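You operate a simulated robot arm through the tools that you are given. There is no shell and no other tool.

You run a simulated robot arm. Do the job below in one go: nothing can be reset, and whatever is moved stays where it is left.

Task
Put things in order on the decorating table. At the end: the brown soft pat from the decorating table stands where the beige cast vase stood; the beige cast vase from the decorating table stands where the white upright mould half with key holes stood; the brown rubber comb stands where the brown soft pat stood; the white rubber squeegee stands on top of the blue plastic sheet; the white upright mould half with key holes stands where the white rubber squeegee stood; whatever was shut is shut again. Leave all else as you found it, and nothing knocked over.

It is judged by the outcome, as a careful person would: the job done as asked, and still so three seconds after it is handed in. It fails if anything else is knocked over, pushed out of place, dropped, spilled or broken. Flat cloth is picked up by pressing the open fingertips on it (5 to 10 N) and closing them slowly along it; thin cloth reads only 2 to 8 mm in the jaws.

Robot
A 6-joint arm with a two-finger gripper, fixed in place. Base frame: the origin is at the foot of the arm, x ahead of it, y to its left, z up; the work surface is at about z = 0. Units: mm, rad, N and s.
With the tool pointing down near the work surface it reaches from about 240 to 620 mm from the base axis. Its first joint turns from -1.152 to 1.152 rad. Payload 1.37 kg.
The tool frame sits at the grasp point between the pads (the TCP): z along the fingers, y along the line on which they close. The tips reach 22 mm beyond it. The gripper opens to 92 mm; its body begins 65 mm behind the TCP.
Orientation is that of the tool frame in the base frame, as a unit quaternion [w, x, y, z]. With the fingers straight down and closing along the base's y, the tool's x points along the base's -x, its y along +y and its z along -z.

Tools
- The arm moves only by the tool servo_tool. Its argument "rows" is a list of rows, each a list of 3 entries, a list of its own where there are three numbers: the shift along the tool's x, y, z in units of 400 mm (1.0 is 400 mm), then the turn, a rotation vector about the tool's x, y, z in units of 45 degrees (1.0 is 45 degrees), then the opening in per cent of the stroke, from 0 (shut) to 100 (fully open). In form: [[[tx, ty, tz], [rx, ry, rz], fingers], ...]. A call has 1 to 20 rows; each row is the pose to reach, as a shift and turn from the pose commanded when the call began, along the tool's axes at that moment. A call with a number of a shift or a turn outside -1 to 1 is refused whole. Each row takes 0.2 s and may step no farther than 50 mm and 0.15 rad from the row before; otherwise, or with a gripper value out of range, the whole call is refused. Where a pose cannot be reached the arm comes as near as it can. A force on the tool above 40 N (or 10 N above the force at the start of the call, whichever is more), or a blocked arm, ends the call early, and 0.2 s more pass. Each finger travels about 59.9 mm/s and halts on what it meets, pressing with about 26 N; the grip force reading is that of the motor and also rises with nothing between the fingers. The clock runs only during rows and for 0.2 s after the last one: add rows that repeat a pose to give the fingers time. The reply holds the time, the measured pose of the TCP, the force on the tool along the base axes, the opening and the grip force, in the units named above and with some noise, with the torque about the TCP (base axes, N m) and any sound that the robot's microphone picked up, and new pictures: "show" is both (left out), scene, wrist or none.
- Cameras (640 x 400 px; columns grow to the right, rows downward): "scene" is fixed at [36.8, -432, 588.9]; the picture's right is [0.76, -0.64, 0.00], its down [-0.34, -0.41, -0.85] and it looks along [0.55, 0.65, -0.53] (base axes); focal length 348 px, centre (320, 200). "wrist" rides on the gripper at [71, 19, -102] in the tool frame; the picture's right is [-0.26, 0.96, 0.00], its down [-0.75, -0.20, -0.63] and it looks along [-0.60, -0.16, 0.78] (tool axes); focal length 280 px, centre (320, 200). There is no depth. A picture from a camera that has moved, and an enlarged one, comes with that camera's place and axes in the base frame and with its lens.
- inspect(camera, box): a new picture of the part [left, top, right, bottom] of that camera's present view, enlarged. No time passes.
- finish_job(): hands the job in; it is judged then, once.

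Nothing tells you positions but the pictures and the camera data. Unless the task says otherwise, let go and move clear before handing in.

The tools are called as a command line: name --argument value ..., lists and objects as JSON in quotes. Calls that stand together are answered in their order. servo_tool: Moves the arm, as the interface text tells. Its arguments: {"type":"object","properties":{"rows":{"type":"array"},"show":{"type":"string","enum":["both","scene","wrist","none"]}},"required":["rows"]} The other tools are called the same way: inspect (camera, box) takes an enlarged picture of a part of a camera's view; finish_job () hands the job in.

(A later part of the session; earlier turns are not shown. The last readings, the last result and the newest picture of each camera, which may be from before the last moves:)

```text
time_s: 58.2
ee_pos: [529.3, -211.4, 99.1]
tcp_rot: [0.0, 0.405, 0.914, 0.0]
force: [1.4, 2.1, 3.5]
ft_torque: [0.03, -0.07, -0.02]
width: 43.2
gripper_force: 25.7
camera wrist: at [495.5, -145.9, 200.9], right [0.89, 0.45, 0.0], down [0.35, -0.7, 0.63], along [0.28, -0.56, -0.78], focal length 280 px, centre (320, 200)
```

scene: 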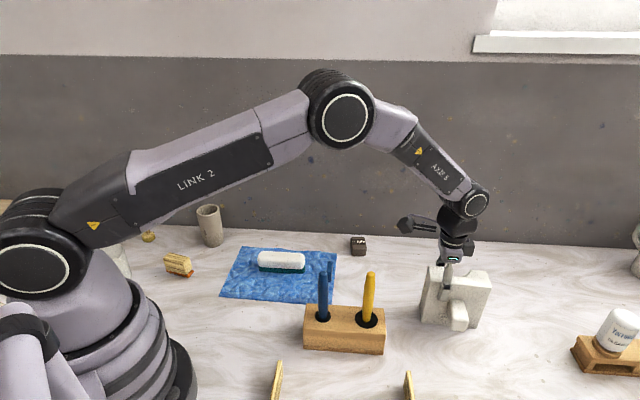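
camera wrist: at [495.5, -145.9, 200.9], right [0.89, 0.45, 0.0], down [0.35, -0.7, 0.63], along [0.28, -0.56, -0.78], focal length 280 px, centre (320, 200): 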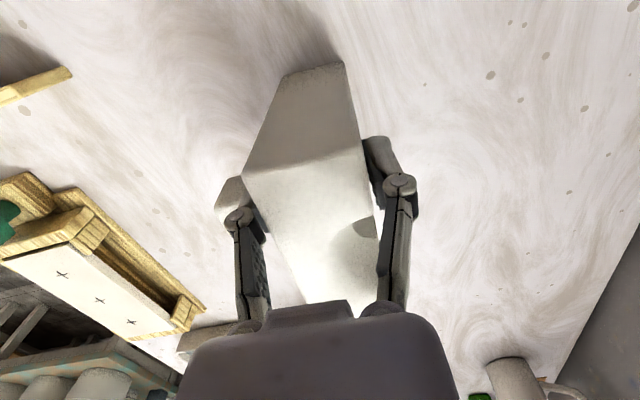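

Closed at 43.2 mm. Lifting a few millimetres as a test.

servo_tool --rows '[[[0, 0, -0.003], [0, 0, 0], 0], [[0, 0, -0.006], [0, 0, 0], 0], [[0, 0, -0.01], [0, 0, 0], 0], [[0, 0, -0.015], [0, 0, 0], 0], [[0, 0, -0.015], [0, 0, 0], 0]]' --show "both"

```text
time_s: 59.4
ee_pos: [530.2, -212.9, 103.7]
tcp_rot: [0.0, 0.404, 0.915, 0.0]
force: [0.1, 0.4, -5.6]
ft_torque: [0.17, 0.08, -0.02]
width: 42.7
gripper_force: 25.3
camera wrist: at [496.5, -146.8, 205.6], right [0.89, 0.45, 0.0], down [0.36, -0.7, 0.62], along [0.28, -0.56, -0.78], focal length 280 px, centre (320, 200)
```

scene: 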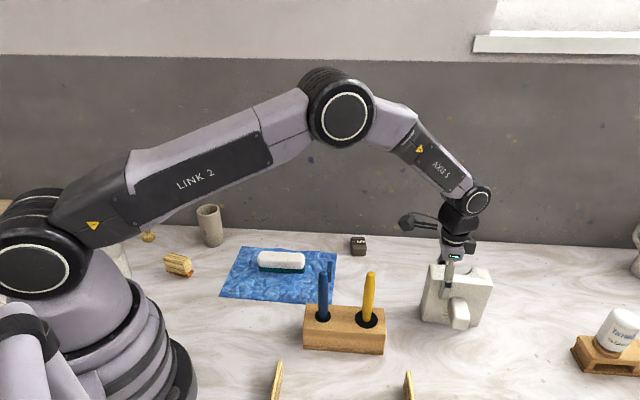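
wrist: 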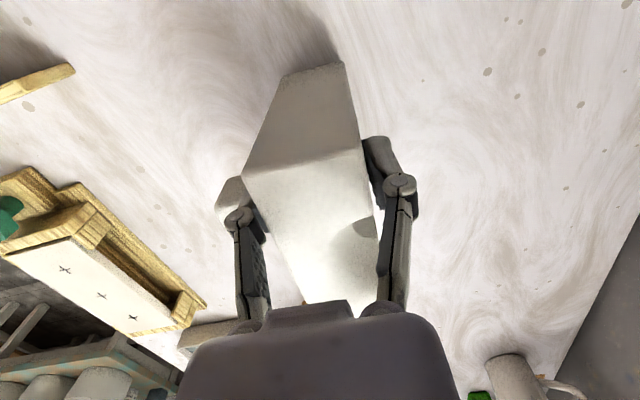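

inspect --camera "scene" --box '[400, 220, 520, 340]'

```text
3.33 times, centred on (460, 280) of scene
camera zoom: at [36.8, -432.0, 588.8], right [0.76, -0.64, 0.0], down [-0.34, -0.41, -0.85], along [0.55, 0.65, -0.53], focal length 1162 px, centre (-147, -67)
```

zoom: 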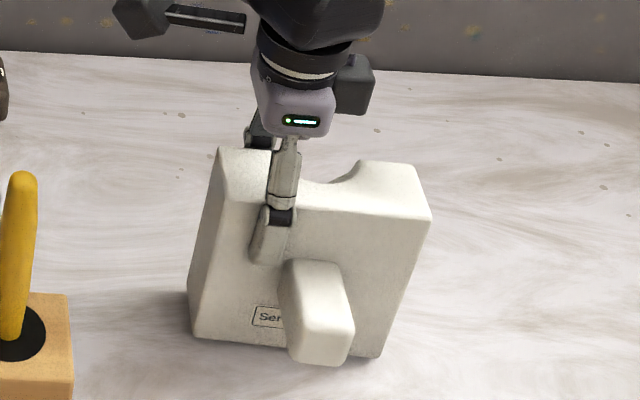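

The mould (about 0.57 kg) lifted level without slipping. I raise it a bit more and carry it slowly to the squeegee's old spot, centre (574, -91).

servo_tool --rows '[[[0, 0, -0.02], [0, 0, 0], 0], [[0, 0, -0.045], [0, 0, 0], 0], [[0, 0, -0.06], [0, 0, 0], 0], [[0.02, 0.026, -0.06], [0, 0, 0], 0], [[0.06, 0.078, -0.06], [0, 0, 0], 0], [[0.11, 0.143, -0.06], [0, 0, 0], 0], [[0.16, 0.208, -0.06], [0, 0, 0], 0], [[0.2, 0.26, -0.06], [0, 0, 0], 0], [[0.2193, 0.286, -0.06], [0, 0, 0], 0], [[0.2193, 0.286, -0.06], [0, 0, 0], 0]]' --show "both"

```text
time_s: 61.6
ee_pos: [555.5, -71.5, 128.3]
tcp_rot: [0.0, 0.405, 0.914, 0.0]
force: [-0.1, 0.8, -5.2]
ft_torque: [0.17, 0.07, 0.0]
width: 43.2
gripper_force: 25.5
camera wrist: at [522.7, -6.8, 229.9], right [0.89, 0.45, 0.0], down [0.35, -0.7, 0.62], along [0.28, -0.56, -0.78], focal length 280 px, centre (320, 200)
```

scene: 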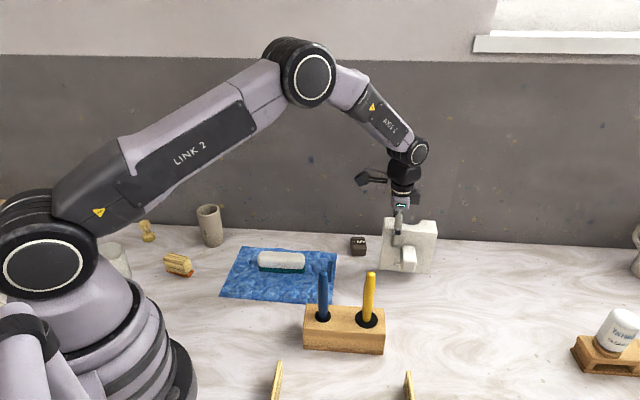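
wrist: 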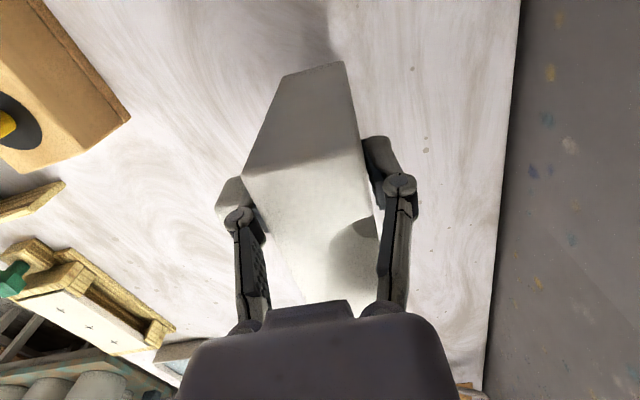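

Still level. Lowering towards the table, then in small steps.

servo_tool --rows '[[[0, 0, 0.02], [0, 0, 0], 0], [[0, 0, 0.045], [0, 0, 0], 0], [[0, 0, 0.06], [0, 0, 0], 0], [[0, 0, 0.068], [0, 0, 0], 0], [[0, 0, 0.068], [0, 0, 0], 0]]' --show "none"

servo_tool --rows '[[[0, 0, 0.002], [0, 0, 0], 0], [[0, 0, 0.004], [0, 0, 0], 0], [[0, 0, 0.004], [0, 0, 0], 0]]' --show "none"

```text
time_s: 62.8
ee_pos: [555.3, -69.5, 100.8]
tcp_rot: [0.0, 0.405, 0.914, 0.0]
force: [1.0, 0.9, -6.8]
ft_torque: [0.17, 0.08, -0.01]
width: 42.6
gripper_force: 26.1
```

```text
time_s: 63.6
ee_pos: [554.9, -71.0, 99.2]
tcp_rot: [0.0, 0.405, 0.914, 0.0]
force: [-4.1, 2.9, 5.6]
ft_torque: [-0.53, 0.0, -0.21]
width: 43.1
gripper_force: 26.2
```

servo_tool --rows '[[[0, 0, 0.002], [0, 0, 0], 0], [[0, 0, 0.002], [0, 0, 0], 0]]' --show "both"

inspect --camera "scene" --box '[350, 190, 470, 300]'

```text
time_s: 64.2
ee_pos: [555.6, -70.2, 99.5]
tcp_rot: [0.002, 0.404, 0.915, 0.0]
force: [-2.5, 3.0, 11.3]
ft_torque: [0.01, 0.35, -0.06]
width: 43.0
gripper_force: 25.8
camera wrist: at [522.5, -5.2, 200.6], right [0.89, 0.46, 0.0], down [0.35, -0.7, 0.63], along [0.29, -0.56, -0.78], focal length 280 px, centre (320, 200)
```

scene: 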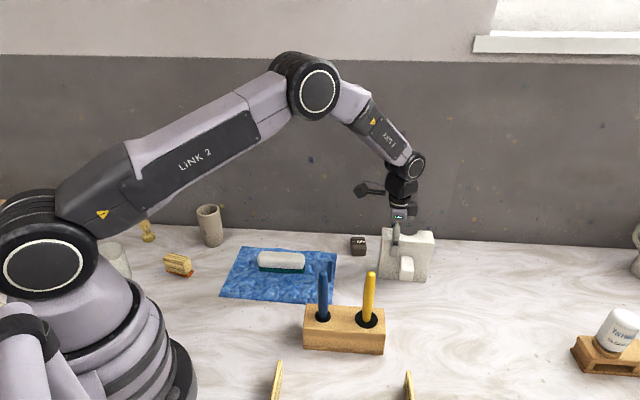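
wrist: 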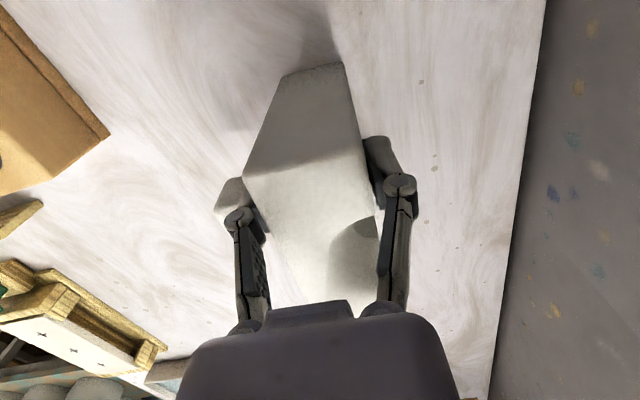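

```text
3.64 times, centred on (410, 245) of scene
camera zoom: at [36.7, -432.0, 588.9], right [0.76, -0.64, 0.0], down [-0.34, -0.41, -0.85], along [0.55, 0.65, -0.53], focal length 1267 px, centre (-7, 36)
```

zoom: 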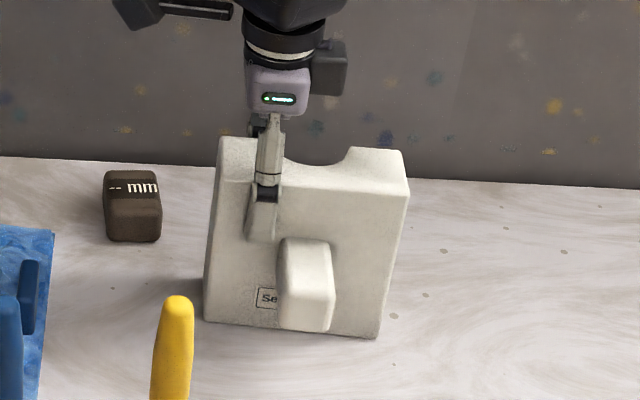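

It's standing on the table. Opening slowly and rising straight up.

servo_tool --rows '[[[0, 0, -0.001], [0, 0, 0], 40], [[0, 0, -0.001], [0, 0, 0], 47], [[0, 0, -0.001], [0, 0, 0], 52], [[0, 0, -0.001], [0, 0, 0], 60], [[0, 0, -0.001], [0, 0, 0], 70], [[0, 0, -0.001], [0, 0, 0], 80], [[0, 0, -0.001], [0, 0, 0], 80]]' --show "wrist"

servo_tool --rows '[[[0, 0, -0.04], [0, 0, 0], 80], [[0, 0, -0.12], [0, 0, 0], 80], [[0, 0, -0.23], [0, 0, 0], 100], [[0, 0, -0.34], [0, 0, 0], 100], [[0, 0, -0.45], [0, 0, 0], 100], [[0, 0, -0.5], [0, 0, 0], 100]]' --show "both"

```text
time_s: 65.8
ee_pos: [555.4, -71.5, 98.9]
tcp_rot: [0.0, 0.405, 0.914, 0.0]
force: [-0.2, -0.6, 0.5]
ft_torque: [-0.01, 0.0, 0.0]
width: 73.9
gripper_force: 0.1
camera wrist: at [522.2, -5.4, 200.4], right [0.89, 0.45, 0.0], down [0.35, -0.7, 0.63], along [0.28, -0.56, -0.78], focal length 280 px, centre (320, 200)
```

wrist: 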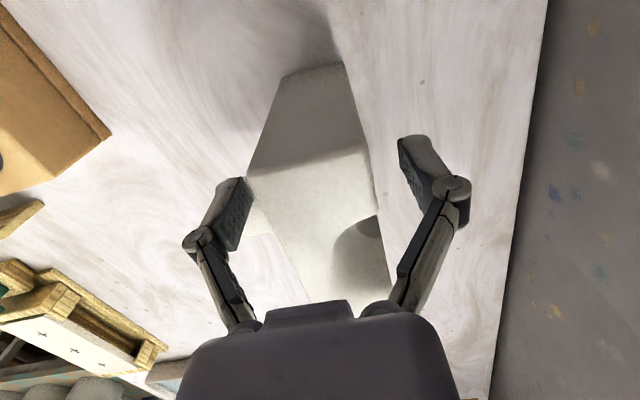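

```text
time_s: 67.2
ee_pos: [554.6, -71.2, 299.1]
tcp_rot: [0.0, 0.406, 0.914, 0.0]
force: [-0.2, -0.4, -0.2]
ft_torque: [0.0, 0.0, -0.03]
width: 91.9
gripper_force: 0.1
camera wrist: at [522.2, -5.8, 400.9], right [0.89, 0.45, 0.0], down [0.35, -0.7, 0.63], along [0.28, -0.56, -0.78], focal length 280 px, centre (320, 200)
```

scene: 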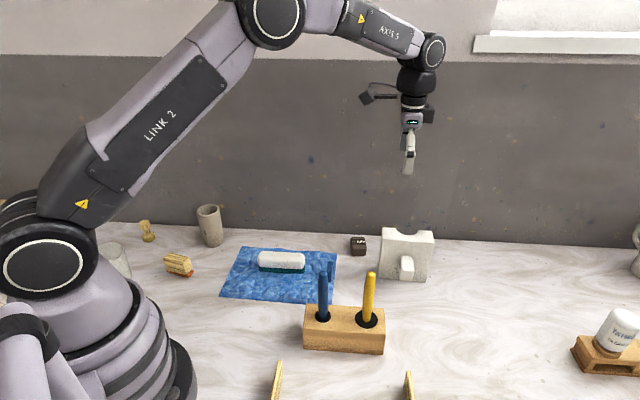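
wrist: 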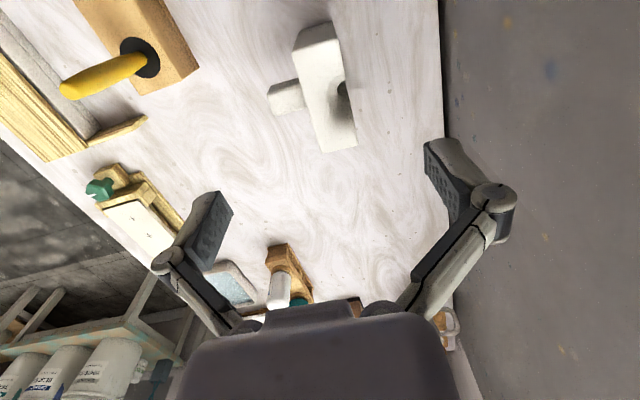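

The mould stands at the squeegee's old spot. Next is the vase near (289, 303): travelling there parallel to the wall and turning the gripper so the fingers close along the wall.

servo_tool --rows '[[[0.1, -0.001, 0], [0, 0, -0.17], 100], [[0.21, -0.002, 0], [0, 0, -0.34], 100], [[0.32, -0.003, 0], [0, 0, -0.51], 100], [[0.43, -0.005, 0], [0, 0, -0.68], 100], [[0.53, -0.007, 0], [0, 0, -0.85], 100], [[0.548, -0.007, 0], [0, 0, -1.0], 100]]' --show "none"

servo_tool --rows '[[[0.07, 0.068, 0], [0, 0, -0.17], 100], [[0.15, 0.145, 0], [0, 0, -0.34], 100], [[0.23, 0.223, 0], [0, 0, -0.51], 100], [[0.31, 0.301, 0], [0, 0, -0.68], 100], [[0.39, 0.379, 0], [0, 0, -0.85], 100], [[0.406, 0.3945, 0], [0, 0, -1.0], 100], [[0.406, 0.3945, 0], [0, 0, -1.0], 100]]' --show "both"

```text
time_s: 68.6
ee_pos: [405.7, 89.2, 299.1]
tcp_rot: [0.0, 0.023, 1.0, 0.0]
force: [-0.5, 0.2, 0.5]
ft_torque: [-0.03, -0.02, -0.01]
width: 91.7
gripper_force: 0.0
```

```text
time_s: 70.2
ee_pos: [249.3, 253.5, 298.7]
tcp_rot: [-0.001, -0.362, 0.932, 0.0]
force: [-0.4, 0.3, -0.7]
ft_torque: [0.01, -0.01, 0.02]
width: 92.0
gripper_force: 0.0
camera wrist: at [184.6, 220.2, 399.8], right [-0.46, 0.89, 0.0], down [0.69, 0.36, 0.63], along [0.56, 0.29, -0.78], focal length 280 px, centre (320, 200)
```

scene: 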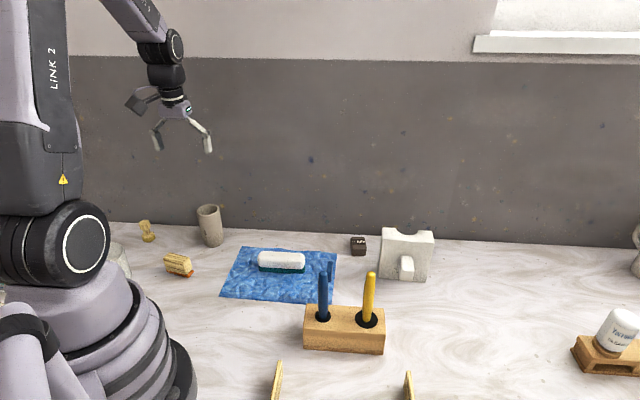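
wrist: 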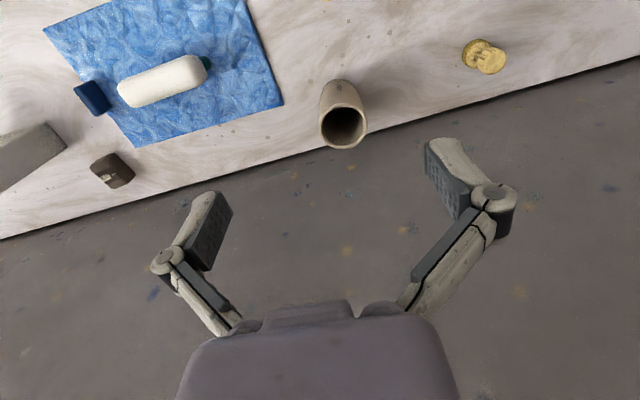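

inspect --camera "wrist" --box '[290, 60, 400, 160]'

inspect --camera "scene" --box '[170, 190, 250, 260]'

```text
4.00 times, centred on (345, 110) of wrist
camera zoom: at [184.6, 220.2, 399.8], right [-0.46, 0.89, 0.0], down [0.69, 0.36, 0.63], along [0.56, 0.29, -0.78], focal length 1122 px, centre (220, 560)
```

zoom: 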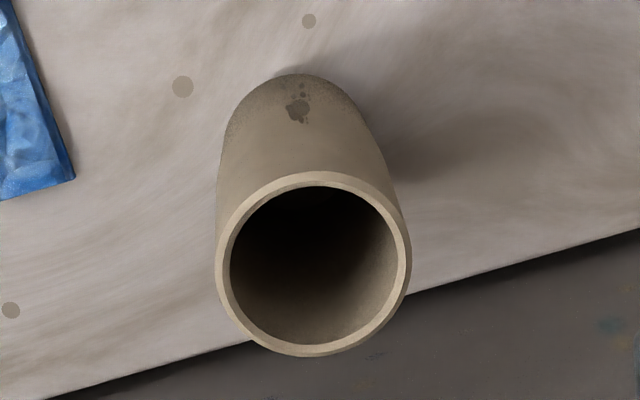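

```text
5.71 times, centred on (210, 225) of scene
camera zoom: at [36.8, -432.0, 588.9], right [0.76, -0.64, 0.0], down [-0.34, -0.41, -0.85], along [0.55, 0.65, -0.53], focal length 1992 px, centre (949, 57)
```

zoom: 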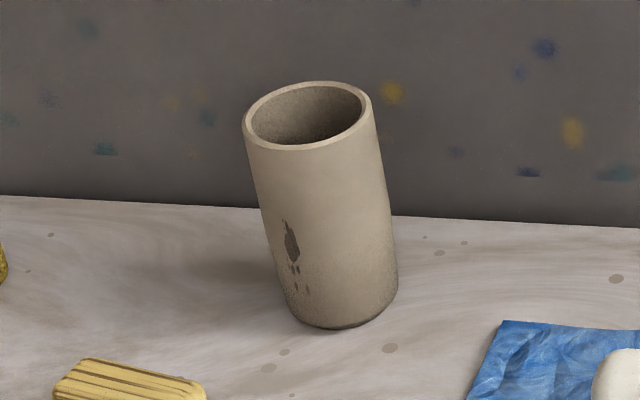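

Vase centre is about (289.5, 304), 105 mm tall, 55 mm across. I move above it slowly and lower to z=170 to check.

servo_tool --rows '[[[-0.05, 0.008, 0], [0, 0, -0.03], 100], [[-0.1, 0.016, 0], [0, 0, -0.0578], 100], [[-0.1553, 0.0255, 0], [0, 0, -0.0578], 100], [[-0.1553, 0.0255, 0.1], [0, 0, -0.0578], 100], [[-0.1553, 0.0255, 0.2], [0, 0, -0.0578], 100], [[-0.1553, 0.0255, 0.322], [0, 0, -0.0578], 100], [[-0.1553, 0.0255, 0.322], [0, 0, -0.0578], 100]]' --show "both"

```text
time_s: 71.8
ee_pos: [291.4, 302.9, 168.5]
tcp_rot: [0.0, -0.382, 0.924, 0.0]
force: [-0.6, -0.9, 0.1]
ft_torque: [0.01, 0.04, 0.04]
width: 92.0
gripper_force: 0.0
camera wrist: at [227.8, 266.8, 269.5], right [-0.49, 0.87, 0.0], down [0.68, 0.39, 0.63], along [0.54, 0.31, -0.78], focal length 280 px, centre (320, 200)
```

scene: 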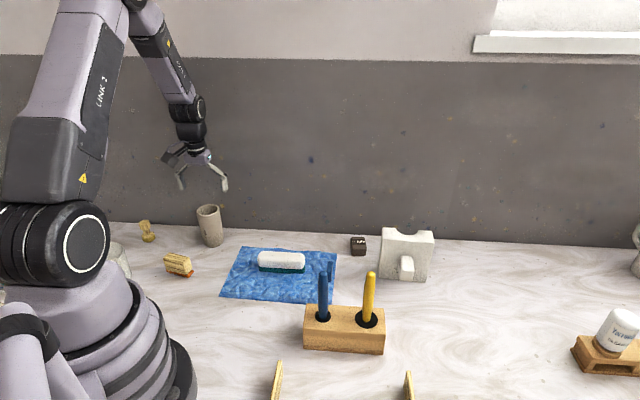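
wrist: 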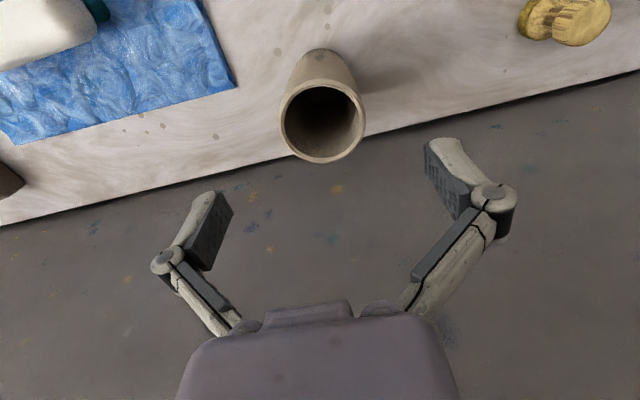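

Nearly centred (2 mm off); I correct and go down to z≈62.

servo_tool --rows '[[[0.005, 0.005, 0.08], [0, 0, 0], 100], [[0.005, 0.005, 0.16], [0, 0, 0], 100], [[0.005, 0.005, 0.22], [0, 0, 0], 100], [[0.005, 0.005, 0.27], [0, 0, 0], 100], [[0.005, 0.005, 0.27], [0, 0, 0], 80], [[0.005, 0.005, 0.27], [0, 0, 0], 68], [[0.005, 0.005, 0.27], [0, 0, 0], 68]]' --show "both"

```text
time_s: 73.4
ee_pos: [289.2, 303.7, 61.9]
tcp_rot: [0.0, -0.381, 0.925, 0.001]
force: [-0.2, -1.7, 13.0]
ft_torque: [-0.01, 0.03, -0.06]
width: 63.8
gripper_force: 25.8
camera wrist: at [224.5, 267.7, 163.8], right [-0.49, 0.87, 0.0], down [0.68, 0.39, 0.63], along [0.54, 0.31, -0.78], focal length 280 px, centre (320, 200)
```

scene: 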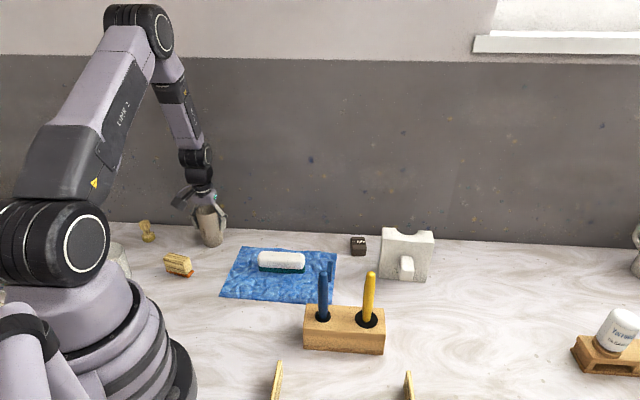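
wrist: 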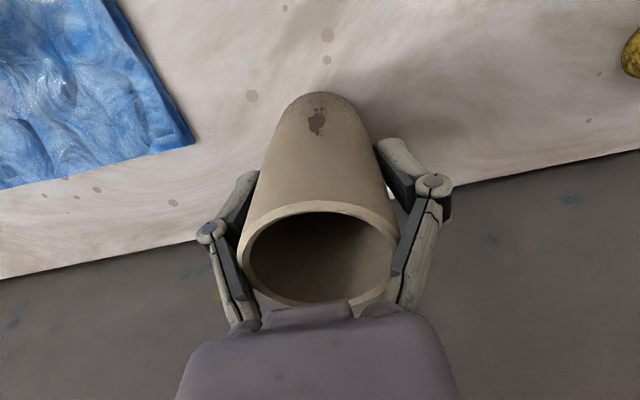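

The finger links near the palm met the wide rim, so this grip is too deep. I open again and raise to grip nearer the rim.

servo_tool --rows '[[[0, 0, 0], [0, 0, 0], 75], [[0, 0, 0], [0, 0, 0], 85], [[0, 0, -0.01], [0, 0, 0], 95], [[0, 0, -0.03], [0, 0, 0], 100], [[0, 0, -0.06], [0, 0, 0], 100], [[0, 0, -0.06], [0, 0, 0], 100]]' --show "both"

inspect --camera "scene" --box '[160, 170, 250, 260]'

```text
time_s: 74.8
ee_pos: [288.3, 303.4, 86.4]
tcp_rot: [0.0, -0.381, 0.925, 0.0]
force: [-0.3, -1.0, 0.1]
ft_torque: [0.0, 0.0, 0.0]
width: 92.1
gripper_force: 0.1
camera wrist: at [224.8, 267.8, 187.8], right [-0.49, 0.87, 0.0], down [0.68, 0.39, 0.62], along [0.54, 0.31, -0.78], focal length 280 px, centre (320, 200)
```

scene: 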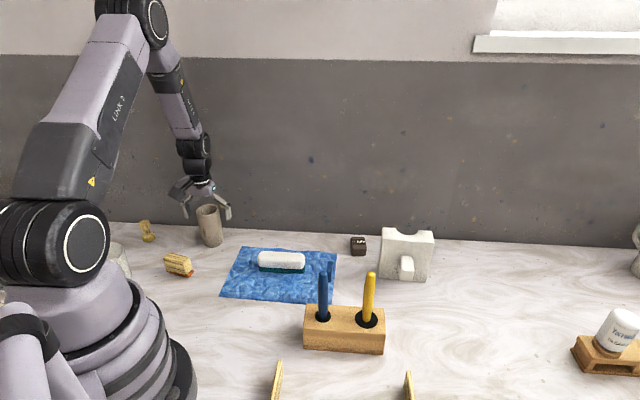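
wrist: 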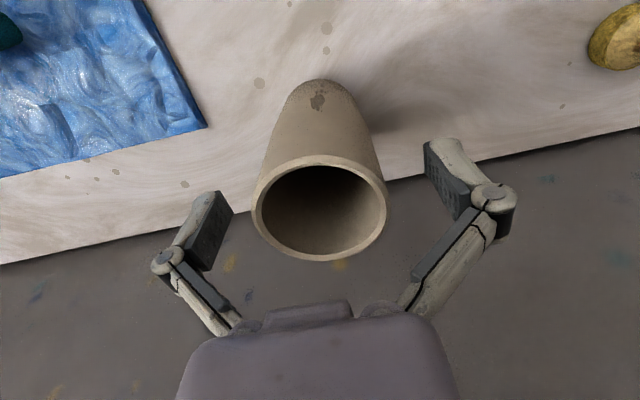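

```text
4.44 times, centred on (205, 215) of scene
camera zoom: at [36.8, -432.0, 588.9], right [0.76, -0.64, 0.0], down [-0.34, -0.41, -0.85], along [0.55, 0.65, -0.53], focal length 1549 px, centre (831, 133)
```

zoom: 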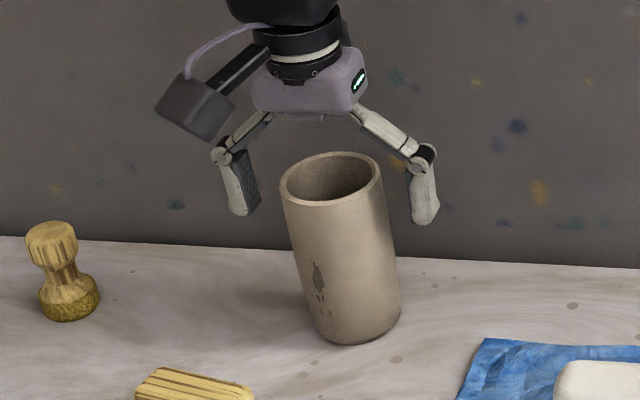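

The vase is still upright. Raising to z≈93 and closing gently there.

servo_tool --rows '[[[0, 0, -0.0175], [0, 0, 0], 90], [[0, 0, -0.0175], [0, 0, 0], 75], [[0, 0, -0.0175], [0, 0, 0], 68], [[0, 0, -0.0175], [0, 0, 0], 65], [[0, 0, -0.0175], [0, 0, 0], 62], [[0, 0, -0.0175], [0, 0, 0], 62]]' --show "both"

```text
time_s: 76.2
ee_pos: [287.5, 303.7, 92.5]
tcp_rot: [0.0, -0.381, 0.924, 0.001]
force: [0.7, 0.4, -0.4]
ft_torque: [0.06, -0.02, -0.01]
width: 57.3
gripper_force: 0.1
camera wrist: at [224.5, 267.9, 194.2], right [-0.49, 0.87, 0.0], down [0.68, 0.39, 0.63], along [0.54, 0.31, -0.78], focal length 280 px, centre (320, 200)
```

scene: 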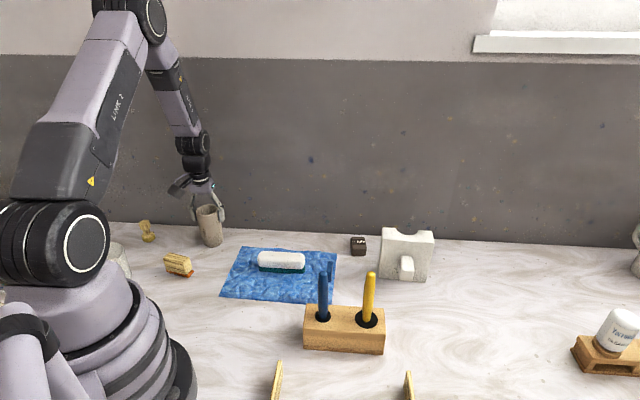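
wrist: 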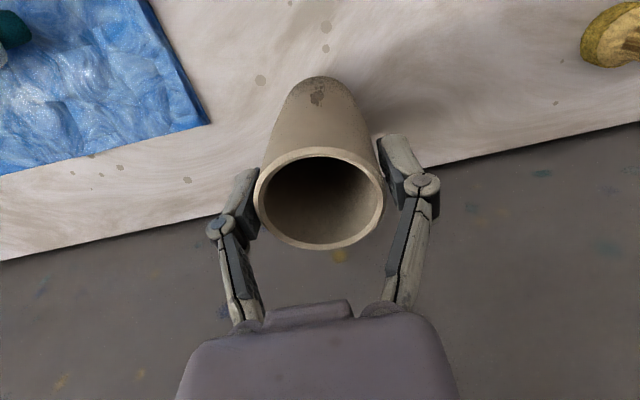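

servo_tool --rows '[[[0, 0, 0], [0, 0, 0], 60], [[0, 0, 0], [0, 0, 0], 58], [[0, 0, 0], [0, 0, 0], 56], [[0, 0, 0], [0, 0, 0], 54], [[0, 0, 0], [0, 0, 0], 50], [[0, 0, 0], [0, 0, 0], 45], [[0, 0, 0], [0, 0, 0], 45]]' --show "both"

```text
time_s: 77.8
ee_pos: [288.0, 304.3, 92.6]
tcp_rot: [0.0, -0.381, 0.925, 0.0]
force: [0.1, -1.1, 5.1]
ft_torque: [-0.06, 0.07, -0.02]
width: 52.5
gripper_force: 26.8
camera wrist: at [224.6, 267.9, 194.3], right [-0.49, 0.87, 0.0], down [0.68, 0.39, 0.63], along [0.54, 0.31, -0.78], focal length 280 px, centre (320, 200)
```

scene: 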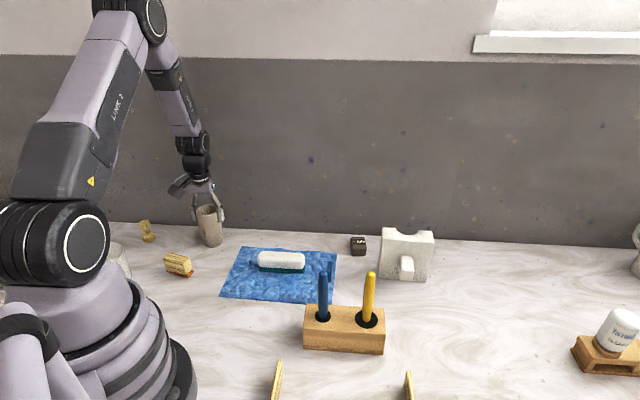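
wrist: 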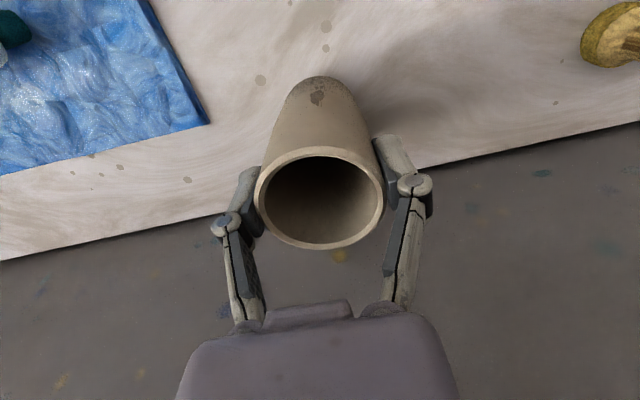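

Gripped at 52.5 mm. Test lift of a few mm, then higher.

servo_tool --rows '[[[0, 0, -0.005], [0, 0, 0], 40], [[0, 0, -0.015], [0, 0, 0], 40], [[0, 0, -0.03], [0, 0, 0], 40], [[0, 0, -0.05], [0, 0, 0], 40], [[0, 0, -0.05], [0, 0, 0], 40]]' --show "both"

inspect --camera "scene" --box '[160, 170, 250, 260]'

```text
time_s: 79.0
ee_pos: [288.3, 305.3, 112.2]
tcp_rot: [0.0, -0.381, 0.925, 0.0]
force: [0.8, 1.2, -1.4]
ft_torque: [0.0, 0.01, 0.01]
width: 52.7
gripper_force: 26.2
camera wrist: at [224.0, 268.9, 213.4], right [-0.49, 0.87, 0.0], down [0.68, 0.39, 0.62], along [0.54, 0.31, -0.78], focal length 280 px, centre (320, 200)
```

scene: 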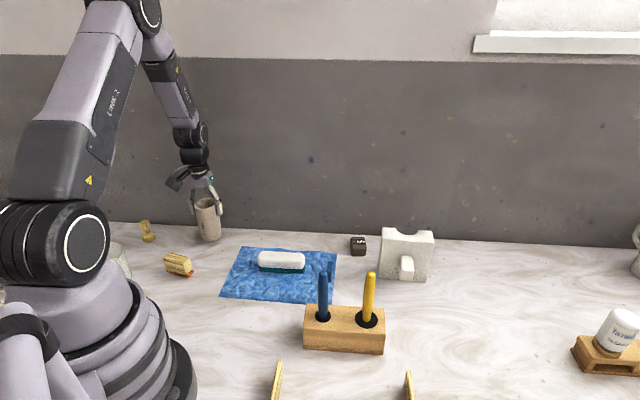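
wrist: 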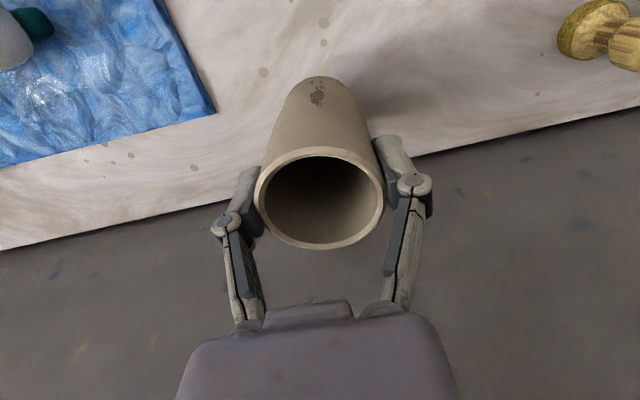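

```text
4.44 times, centred on (205, 215) of scene
camera zoom: at [36.8, -432.0, 588.9], right [0.76, -0.64, 0.0], down [-0.34, -0.41, -0.85], along [0.55, 0.65, -0.53], focal length 1549 px, centre (831, 133)
```

zoom: 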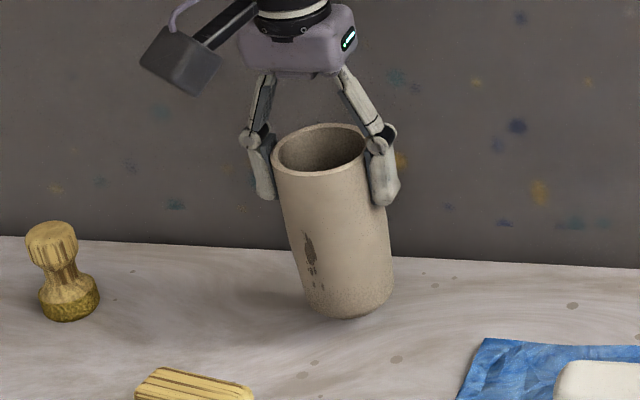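

The vase is held firmly. I raise it to travel height, then carry it in two legs to the mould's old spot (549, -233).

servo_tool --rows '[[[0, 0, -0.06], [0, 0, 0], 40], [[0, 0, -0.16], [0, 0, 0], 40], [[0, 0, -0.26], [0, 0, 0], 40], [[0, 0, -0.36], [0, 0, 0], 40], [[0, 0, -0.44], [0, 0, 0], 40], [[0, 0, -0.4675], [0, 0, 0], 40]]' --show "none"

servo_tool --rows '[[[0.02, -0.06, 0], [0, 0, 0], 40], [[0.055, -0.16, 0], [0, 0, 0], 40], [[0.09, -0.265, 0], [0, 0, 0], 40], [[0.125, -0.37, 0], [0, 0, 0], 40], [[0.16, -0.475, 0], [0, 0, 0], 40], [[0.195, -0.58, 0], [0, 0, 0], 40], [[0.2425, -0.68, 0], [0, 0, 0], 40], [[0.2425, -0.706, 0], [0, 0, 0], 40]]' --show "both"

```text
time_s: 80.4
ee_pos: [286.4, 304.5, 299.1]
tcp_rot: [-0.001, -0.381, 0.924, 0.0]
force: [0.8, 0.0, -0.9]
ft_torque: [-0.02, -0.01, -0.03]
width: 52.4
gripper_force: 25.8
```

```text
time_s: 82.2
ee_pos: [416.5, 35.2, 299.1]
tcp_rot: [0.0, -0.382, 0.924, 0.0]
force: [0.1, 0.0, -2.1]
ft_torque: [-0.01, -0.01, -0.01]
width: 52.4
gripper_force: 26.1
camera wrist: at [353.5, -0.9, 400.2], right [-0.5, 0.87, 0.0], down [0.68, 0.39, 0.63], along [0.54, 0.31, -0.78], focal length 280 px, centre (320, 200)
```

scene: 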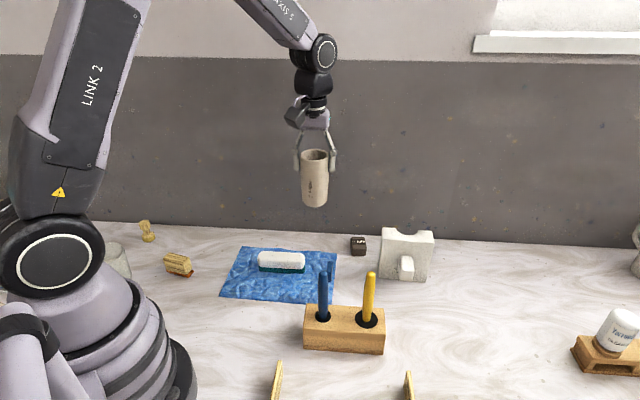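
wrist: 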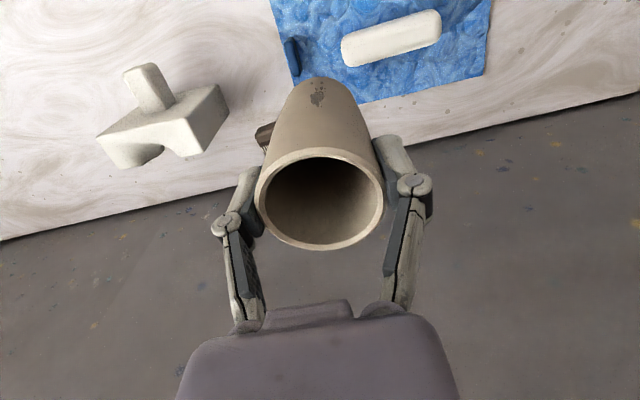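

servo_tool --rows '[[[0.02, -0.06, 0], [0, 0, 0], 40], [[0.055, -0.16, 0], [0, 0, 0], 40], [[0.09, -0.265, 0], [0, 0, 0], 40], [[0.125, -0.37, 0.02], [0, 0, 0], 40], [[0.16, -0.475, 0.05], [0, 0, 0], 40], [[0.195, -0.575, 0.08], [0, 0, 0], 40], [[0.235, -0.67, 0.11], [0, 0, 0], 40], [[0.246, -0.7067, 0.15], [0, 0, 0], 40], [[0.246, -0.7067, 0.15], [0, 0, 0], 40]]' --show "both"

```text
time_s: 84.2
ee_pos: [545.7, -234.0, 239.9]
tcp_rot: [0.0, -0.381, 0.925, 0.0]
force: [1.3, 1.1, -1.9]
ft_torque: [0.01, 0.03, 0.01]
width: 52.6
gripper_force: 26.4
camera wrist: at [483.0, -269.9, 341.6], right [-0.49, 0.87, 0.0], down [0.68, 0.39, 0.62], along [0.54, 0.31, -0.78], focal length 280 px, centre (320, 200)
```

scene: 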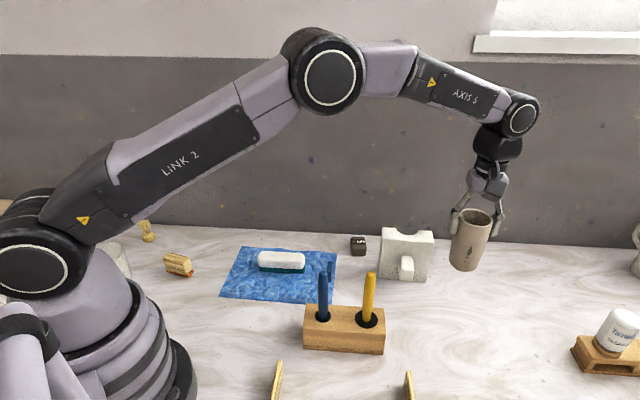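
wrist: 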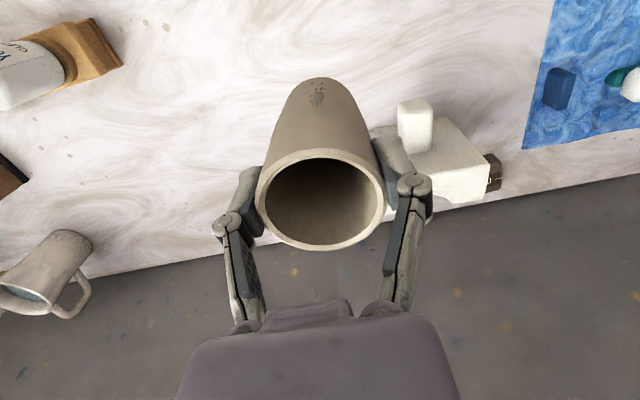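

In position. Lowering to just above the table, then in small steps.

servo_tool --rows '[[[0, 0, 0.08], [0, 0, 0], 40], [[0, 0, 0.18], [0, 0, 0], 40], [[0, 0, 0.27], [0, 0, 0], 40], [[0, 0, 0.33], [0, 0, 0], 40], [[0, 0, 0.3575], [0, 0, 0], 40], [[0, 0, 0.3575], [0, 0, 0], 40]]' --show "both"

servo_tool --rows '[[[0, 0, 0.0025], [0, 0, 0], 40], [[0, 0, 0.005], [0, 0, 0], 40], [[0, 0, 0.0075], [0, 0, 0], 40], [[0, 0, 0.0075], [0, 0, 0], 40]]' --show "none"

```text
time_s: 85.6
ee_pos: [547.6, -234.5, 97.9]
tcp_rot: [0.0, -0.382, 0.924, 0.0]
force: [-0.2, -0.5, -1.6]
ft_torque: [0.0, 0.02, -0.04]
width: 52.4
gripper_force: 25.9
camera wrist: at [483.8, -270.9, 198.7], right [-0.49, 0.87, 0.0], down [0.68, 0.39, 0.63], along [0.54, 0.31, -0.78], focal length 280 px, centre (320, 200)
```

scene: 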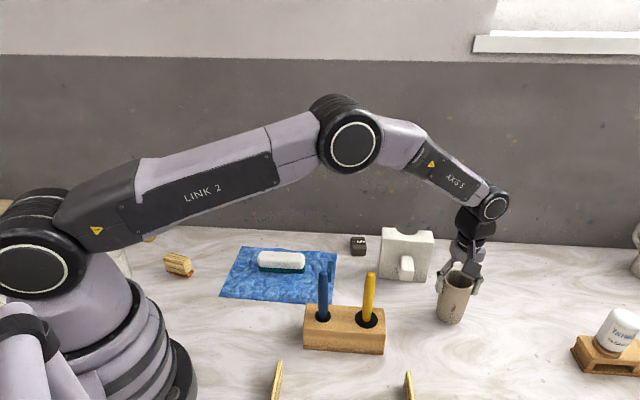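
wrist: 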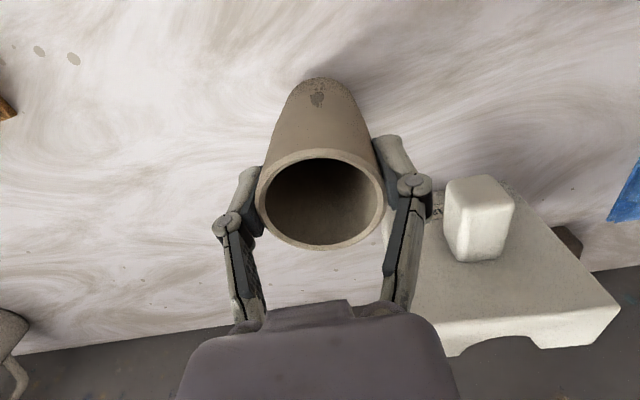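

```text
time_s: 86.6
ee_pos: [546.6, -232.7, 93.1]
tcp_rot: [0.0, -0.382, 0.924, -0.001]
force: [-0.1, 0.0, -1.5]
ft_torque: [-0.05, -0.01, -0.01]
width: 52.6
gripper_force: 25.9
```

servo_tool --rows '[[[0, 0, 0.0025], [0, 0, 0], 40], [[0, 0, 0.0025], [0, 0, 0], 40]]' --show "none"

servo_tool --rows '[[[0, 0, 0.0015], [0, 0, 0], 40], [[0, 0, 0.0015], [0, 0, 0], 40]]' --show "none"

```text
time_s: 87.2
ee_pos: [547.2, -233.0, 93.0]
tcp_rot: [0.0, -0.381, 0.925, 0.0]
force: [0.1, -0.5, -1.7]
ft_torque: [-0.02, -0.05, 0.01]
width: 52.7
gripper_force: 25.9
```

```text
time_s: 87.8
ee_pos: [547.2, -232.5, 93.1]
tcp_rot: [0.0, -0.382, 0.924, 0.0]
force: [-2.4, 2.2, 5.1]
ft_torque: [0.24, 0.19, 0.05]
width: 52.7
gripper_force: 26.2
```

Contact with the table felt (about 7 N change). Opening slowly and checking.

servo_tool --rows '[[[0, 0, 0], [0, 0, 0], 55], [[0, 0, 0], [0, 0, 0], 60], [[0, 0, 0], [0, 0, 0], 68], [[0, 0, 0], [0, 0, 0], 78], [[0, 0, 0], [0, 0, 0], 90], [[0, 0, 0], [0, 0, 0], 90]]' --show "both"

```text
time_s: 89.2
ee_pos: [547.0, -233.8, 91.3]
tcp_rot: [0.0, -0.381, 0.925, -0.001]
force: [-0.3, 0.3, -0.1]
ft_torque: [0.0, 0.02, -0.01]
width: 82.8
gripper_force: 0.1
camera wrist: at [483.7, -270.4, 193.7], right [-0.49, 0.87, 0.0], down [0.68, 0.39, 0.63], along [0.54, 0.31, -0.78], focal length 280 px, centre (320, 200)
```

scene: 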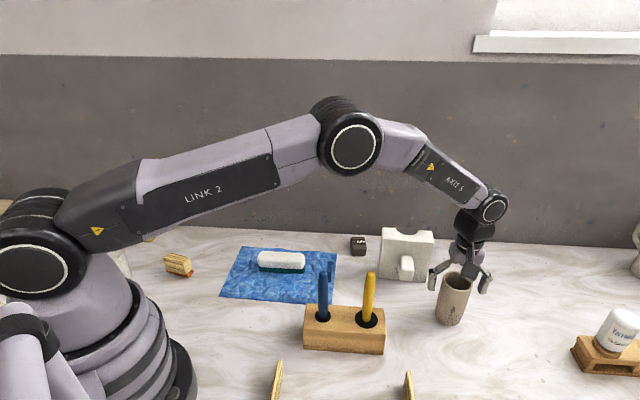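
wrist: 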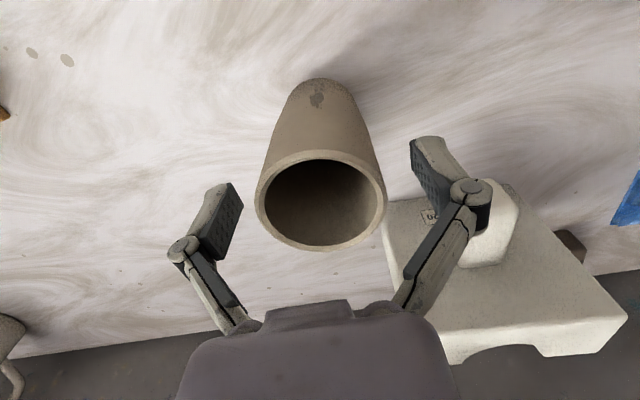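

The vase stands at the mould's old spot. Rising and moving to look at the pat from close.

servo_tool --rows '[[[0, 0, -0.04], [0, 0, 0], 95], [[0, 0, -0.12], [0, 0, 0], 100], [[0, 0, -0.23], [0, 0, 0], 100], [[0, 0, -0.34], [0, 0, 0], 100], [[0, 0, -0.45], [0, 0, 0], 100], [[0, 0, -0.5], [0, 0, 0], 100]]' --show "scene"

servo_tool --rows '[[[-0.055, 0.096, 0], [0, 0, 0], 100], [[-0.11, 0.192, 0], [0, 0, 0], 100], [[-0.165, 0.288, 0], [0, 0, 0], 100], [[-0.22, 0.384, 0], [0, 0, 0], 100], [[-0.276, 0.481, 0], [0, 0, 0], 100], [[-0.276, 0.481, 0.1], [0, 0, 0], 100], [[-0.276, 0.481, 0.2], [0, 0, 0], 100], [[-0.276, 0.481, 0.25], [0, 0, 0], 100], [[-0.276, 0.481, 0.25], [0, 0, 0], 100]]' --show "both"

```text
time_s: 90.6
ee_pos: [547.1, -234.6, 292.4]
tcp_rot: [0.0, -0.381, 0.925, 0.0]
force: [0.3, 0.4, -0.1]
ft_torque: [-0.01, 0.0, 0.0]
width: 91.9
gripper_force: 0.1
```

scene: 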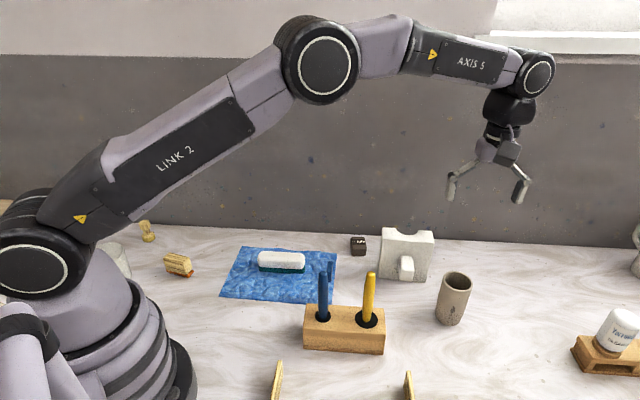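

```text
time_s: 92.6
ee_pos: [490.1, -19.6, 191.2]
tcp_rot: [0.0, -0.382, 0.924, -0.001]
force: [-0.3, 0.4, 0.2]
ft_torque: [0.01, 0.01, 0.01]
width: 92.2
gripper_force: 0.0
camera wrist: at [426.1, -55.2, 293.5], right [-0.49, 0.87, 0.0], down [0.68, 0.39, 0.63], along [0.54, 0.31, -0.78], focal length 280 px, centre (320, 200)
```

scene: 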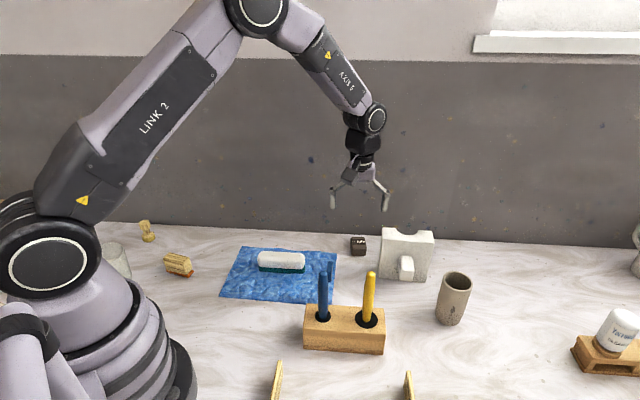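
wrist: 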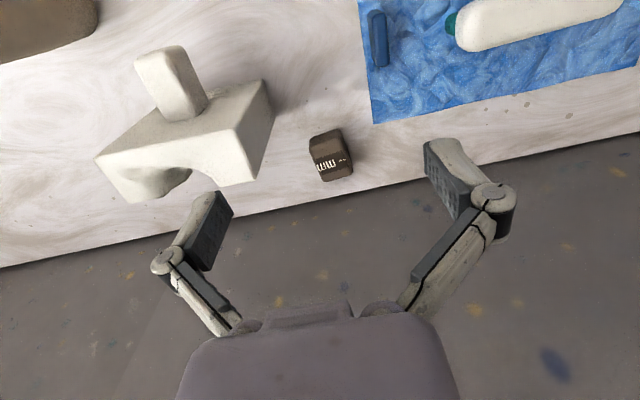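

inspect --camera "wrist" --box '[290, 110, 370, 200]'

inspect --camera "scene" --box '[335, 225, 385, 265]'

```text
4.44 times, centred on (330, 155) of wrist
camera zoom: at [426.1, -55.2, 293.5], right [-0.49, 0.87, 0.0], down [0.68, 0.39, 0.63], along [0.54, 0.31, -0.78], focal length 1246 px, centre (276, 400)
```

zoom: 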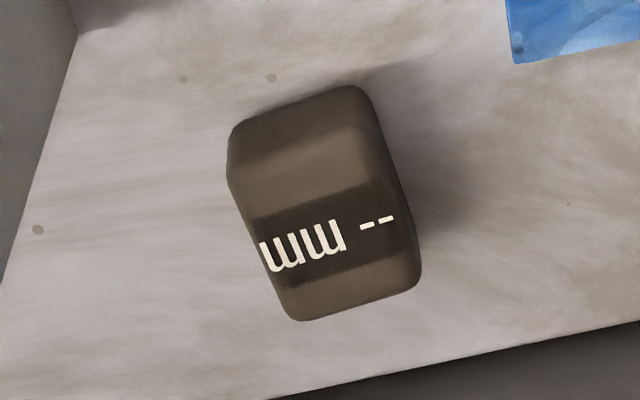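

```text
10.00 times, centred on (360, 245) of scene
camera zoom: at [36.8, -432.0, 588.9], right [0.76, -0.64, 0.0], down [-0.34, -0.41, -0.85], along [0.55, 0.65, -0.53], focal length 3485 px, centre (-80, -250)
```

zoom: 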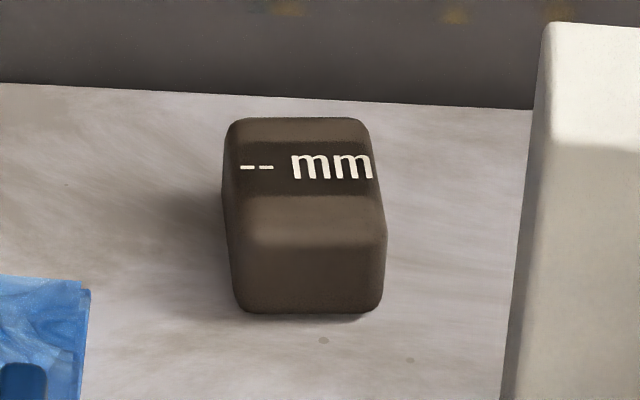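

The pat measures about 33 x 41 x 30 mm, centre about (558.6, 34.6), yaw about -42°. I hover right above it to check alignment before a gentle grip across its 33 mm side.

servo_tool --rows '[[[-0.1, -0.012, 0], [0, 0, -0.03], 100], [[-0.2, -0.024, 0], [0, 0, -0.058], 100], [[-0.2175, -0.0248, 0.05], [0, 0, -0.058], 100], [[-0.2175, -0.0248, 0.14], [0, 0, -0.058], 100], [[-0.2175, -0.0248, 0.206], [0, 0, -0.058], 80], [[-0.2175, -0.0248, 0.206], [0, 0, -0.058], 70], [[-0.2175, -0.0248, 0.206], [0, 0, -0.058], 70]]' --show "both"

inspect --camera "wrist" --box '[230, 60, 410, 220]'

```text
time_s: 94.2
ee_pos: [559.1, 35.3, 109.3]
tcp_rot: [0.0, -0.403, 0.915, 0.0]
force: [0.1, -0.2, -0.7]
ft_torque: [-0.01, 0.01, -0.02]
width: 64.3
gripper_force: 0.1
camera wrist: at [496.6, -3.9, 211.3], right [-0.53, 0.85, 0.0], down [0.66, 0.42, 0.63], along [0.53, 0.33, -0.78], focal length 280 px, centre (320, 200)
```

scene: 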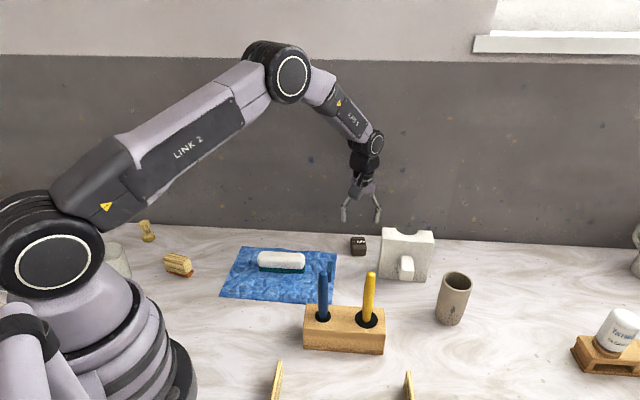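
wrist: 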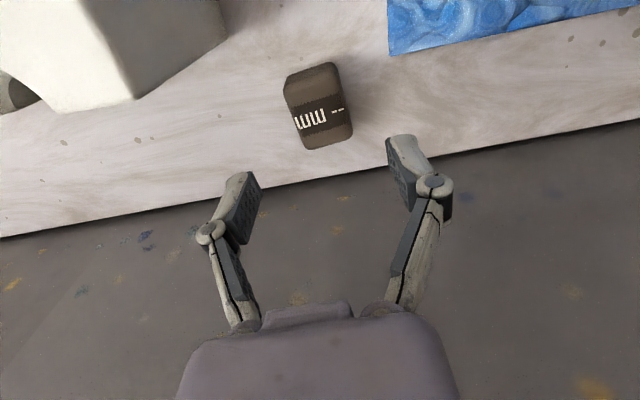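

```text
2.50 times, centred on (320, 140) of wrist
camera zoom: at [496.6, -3.9, 211.3], right [-0.53, 0.85, 0.0], down [0.66, 0.42, 0.63], along [0.53, 0.33, -0.78], focal length 701 px, centre (320, 350)
```

zoom: 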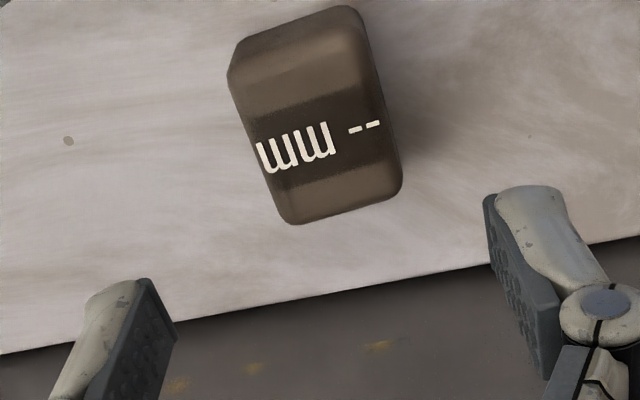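

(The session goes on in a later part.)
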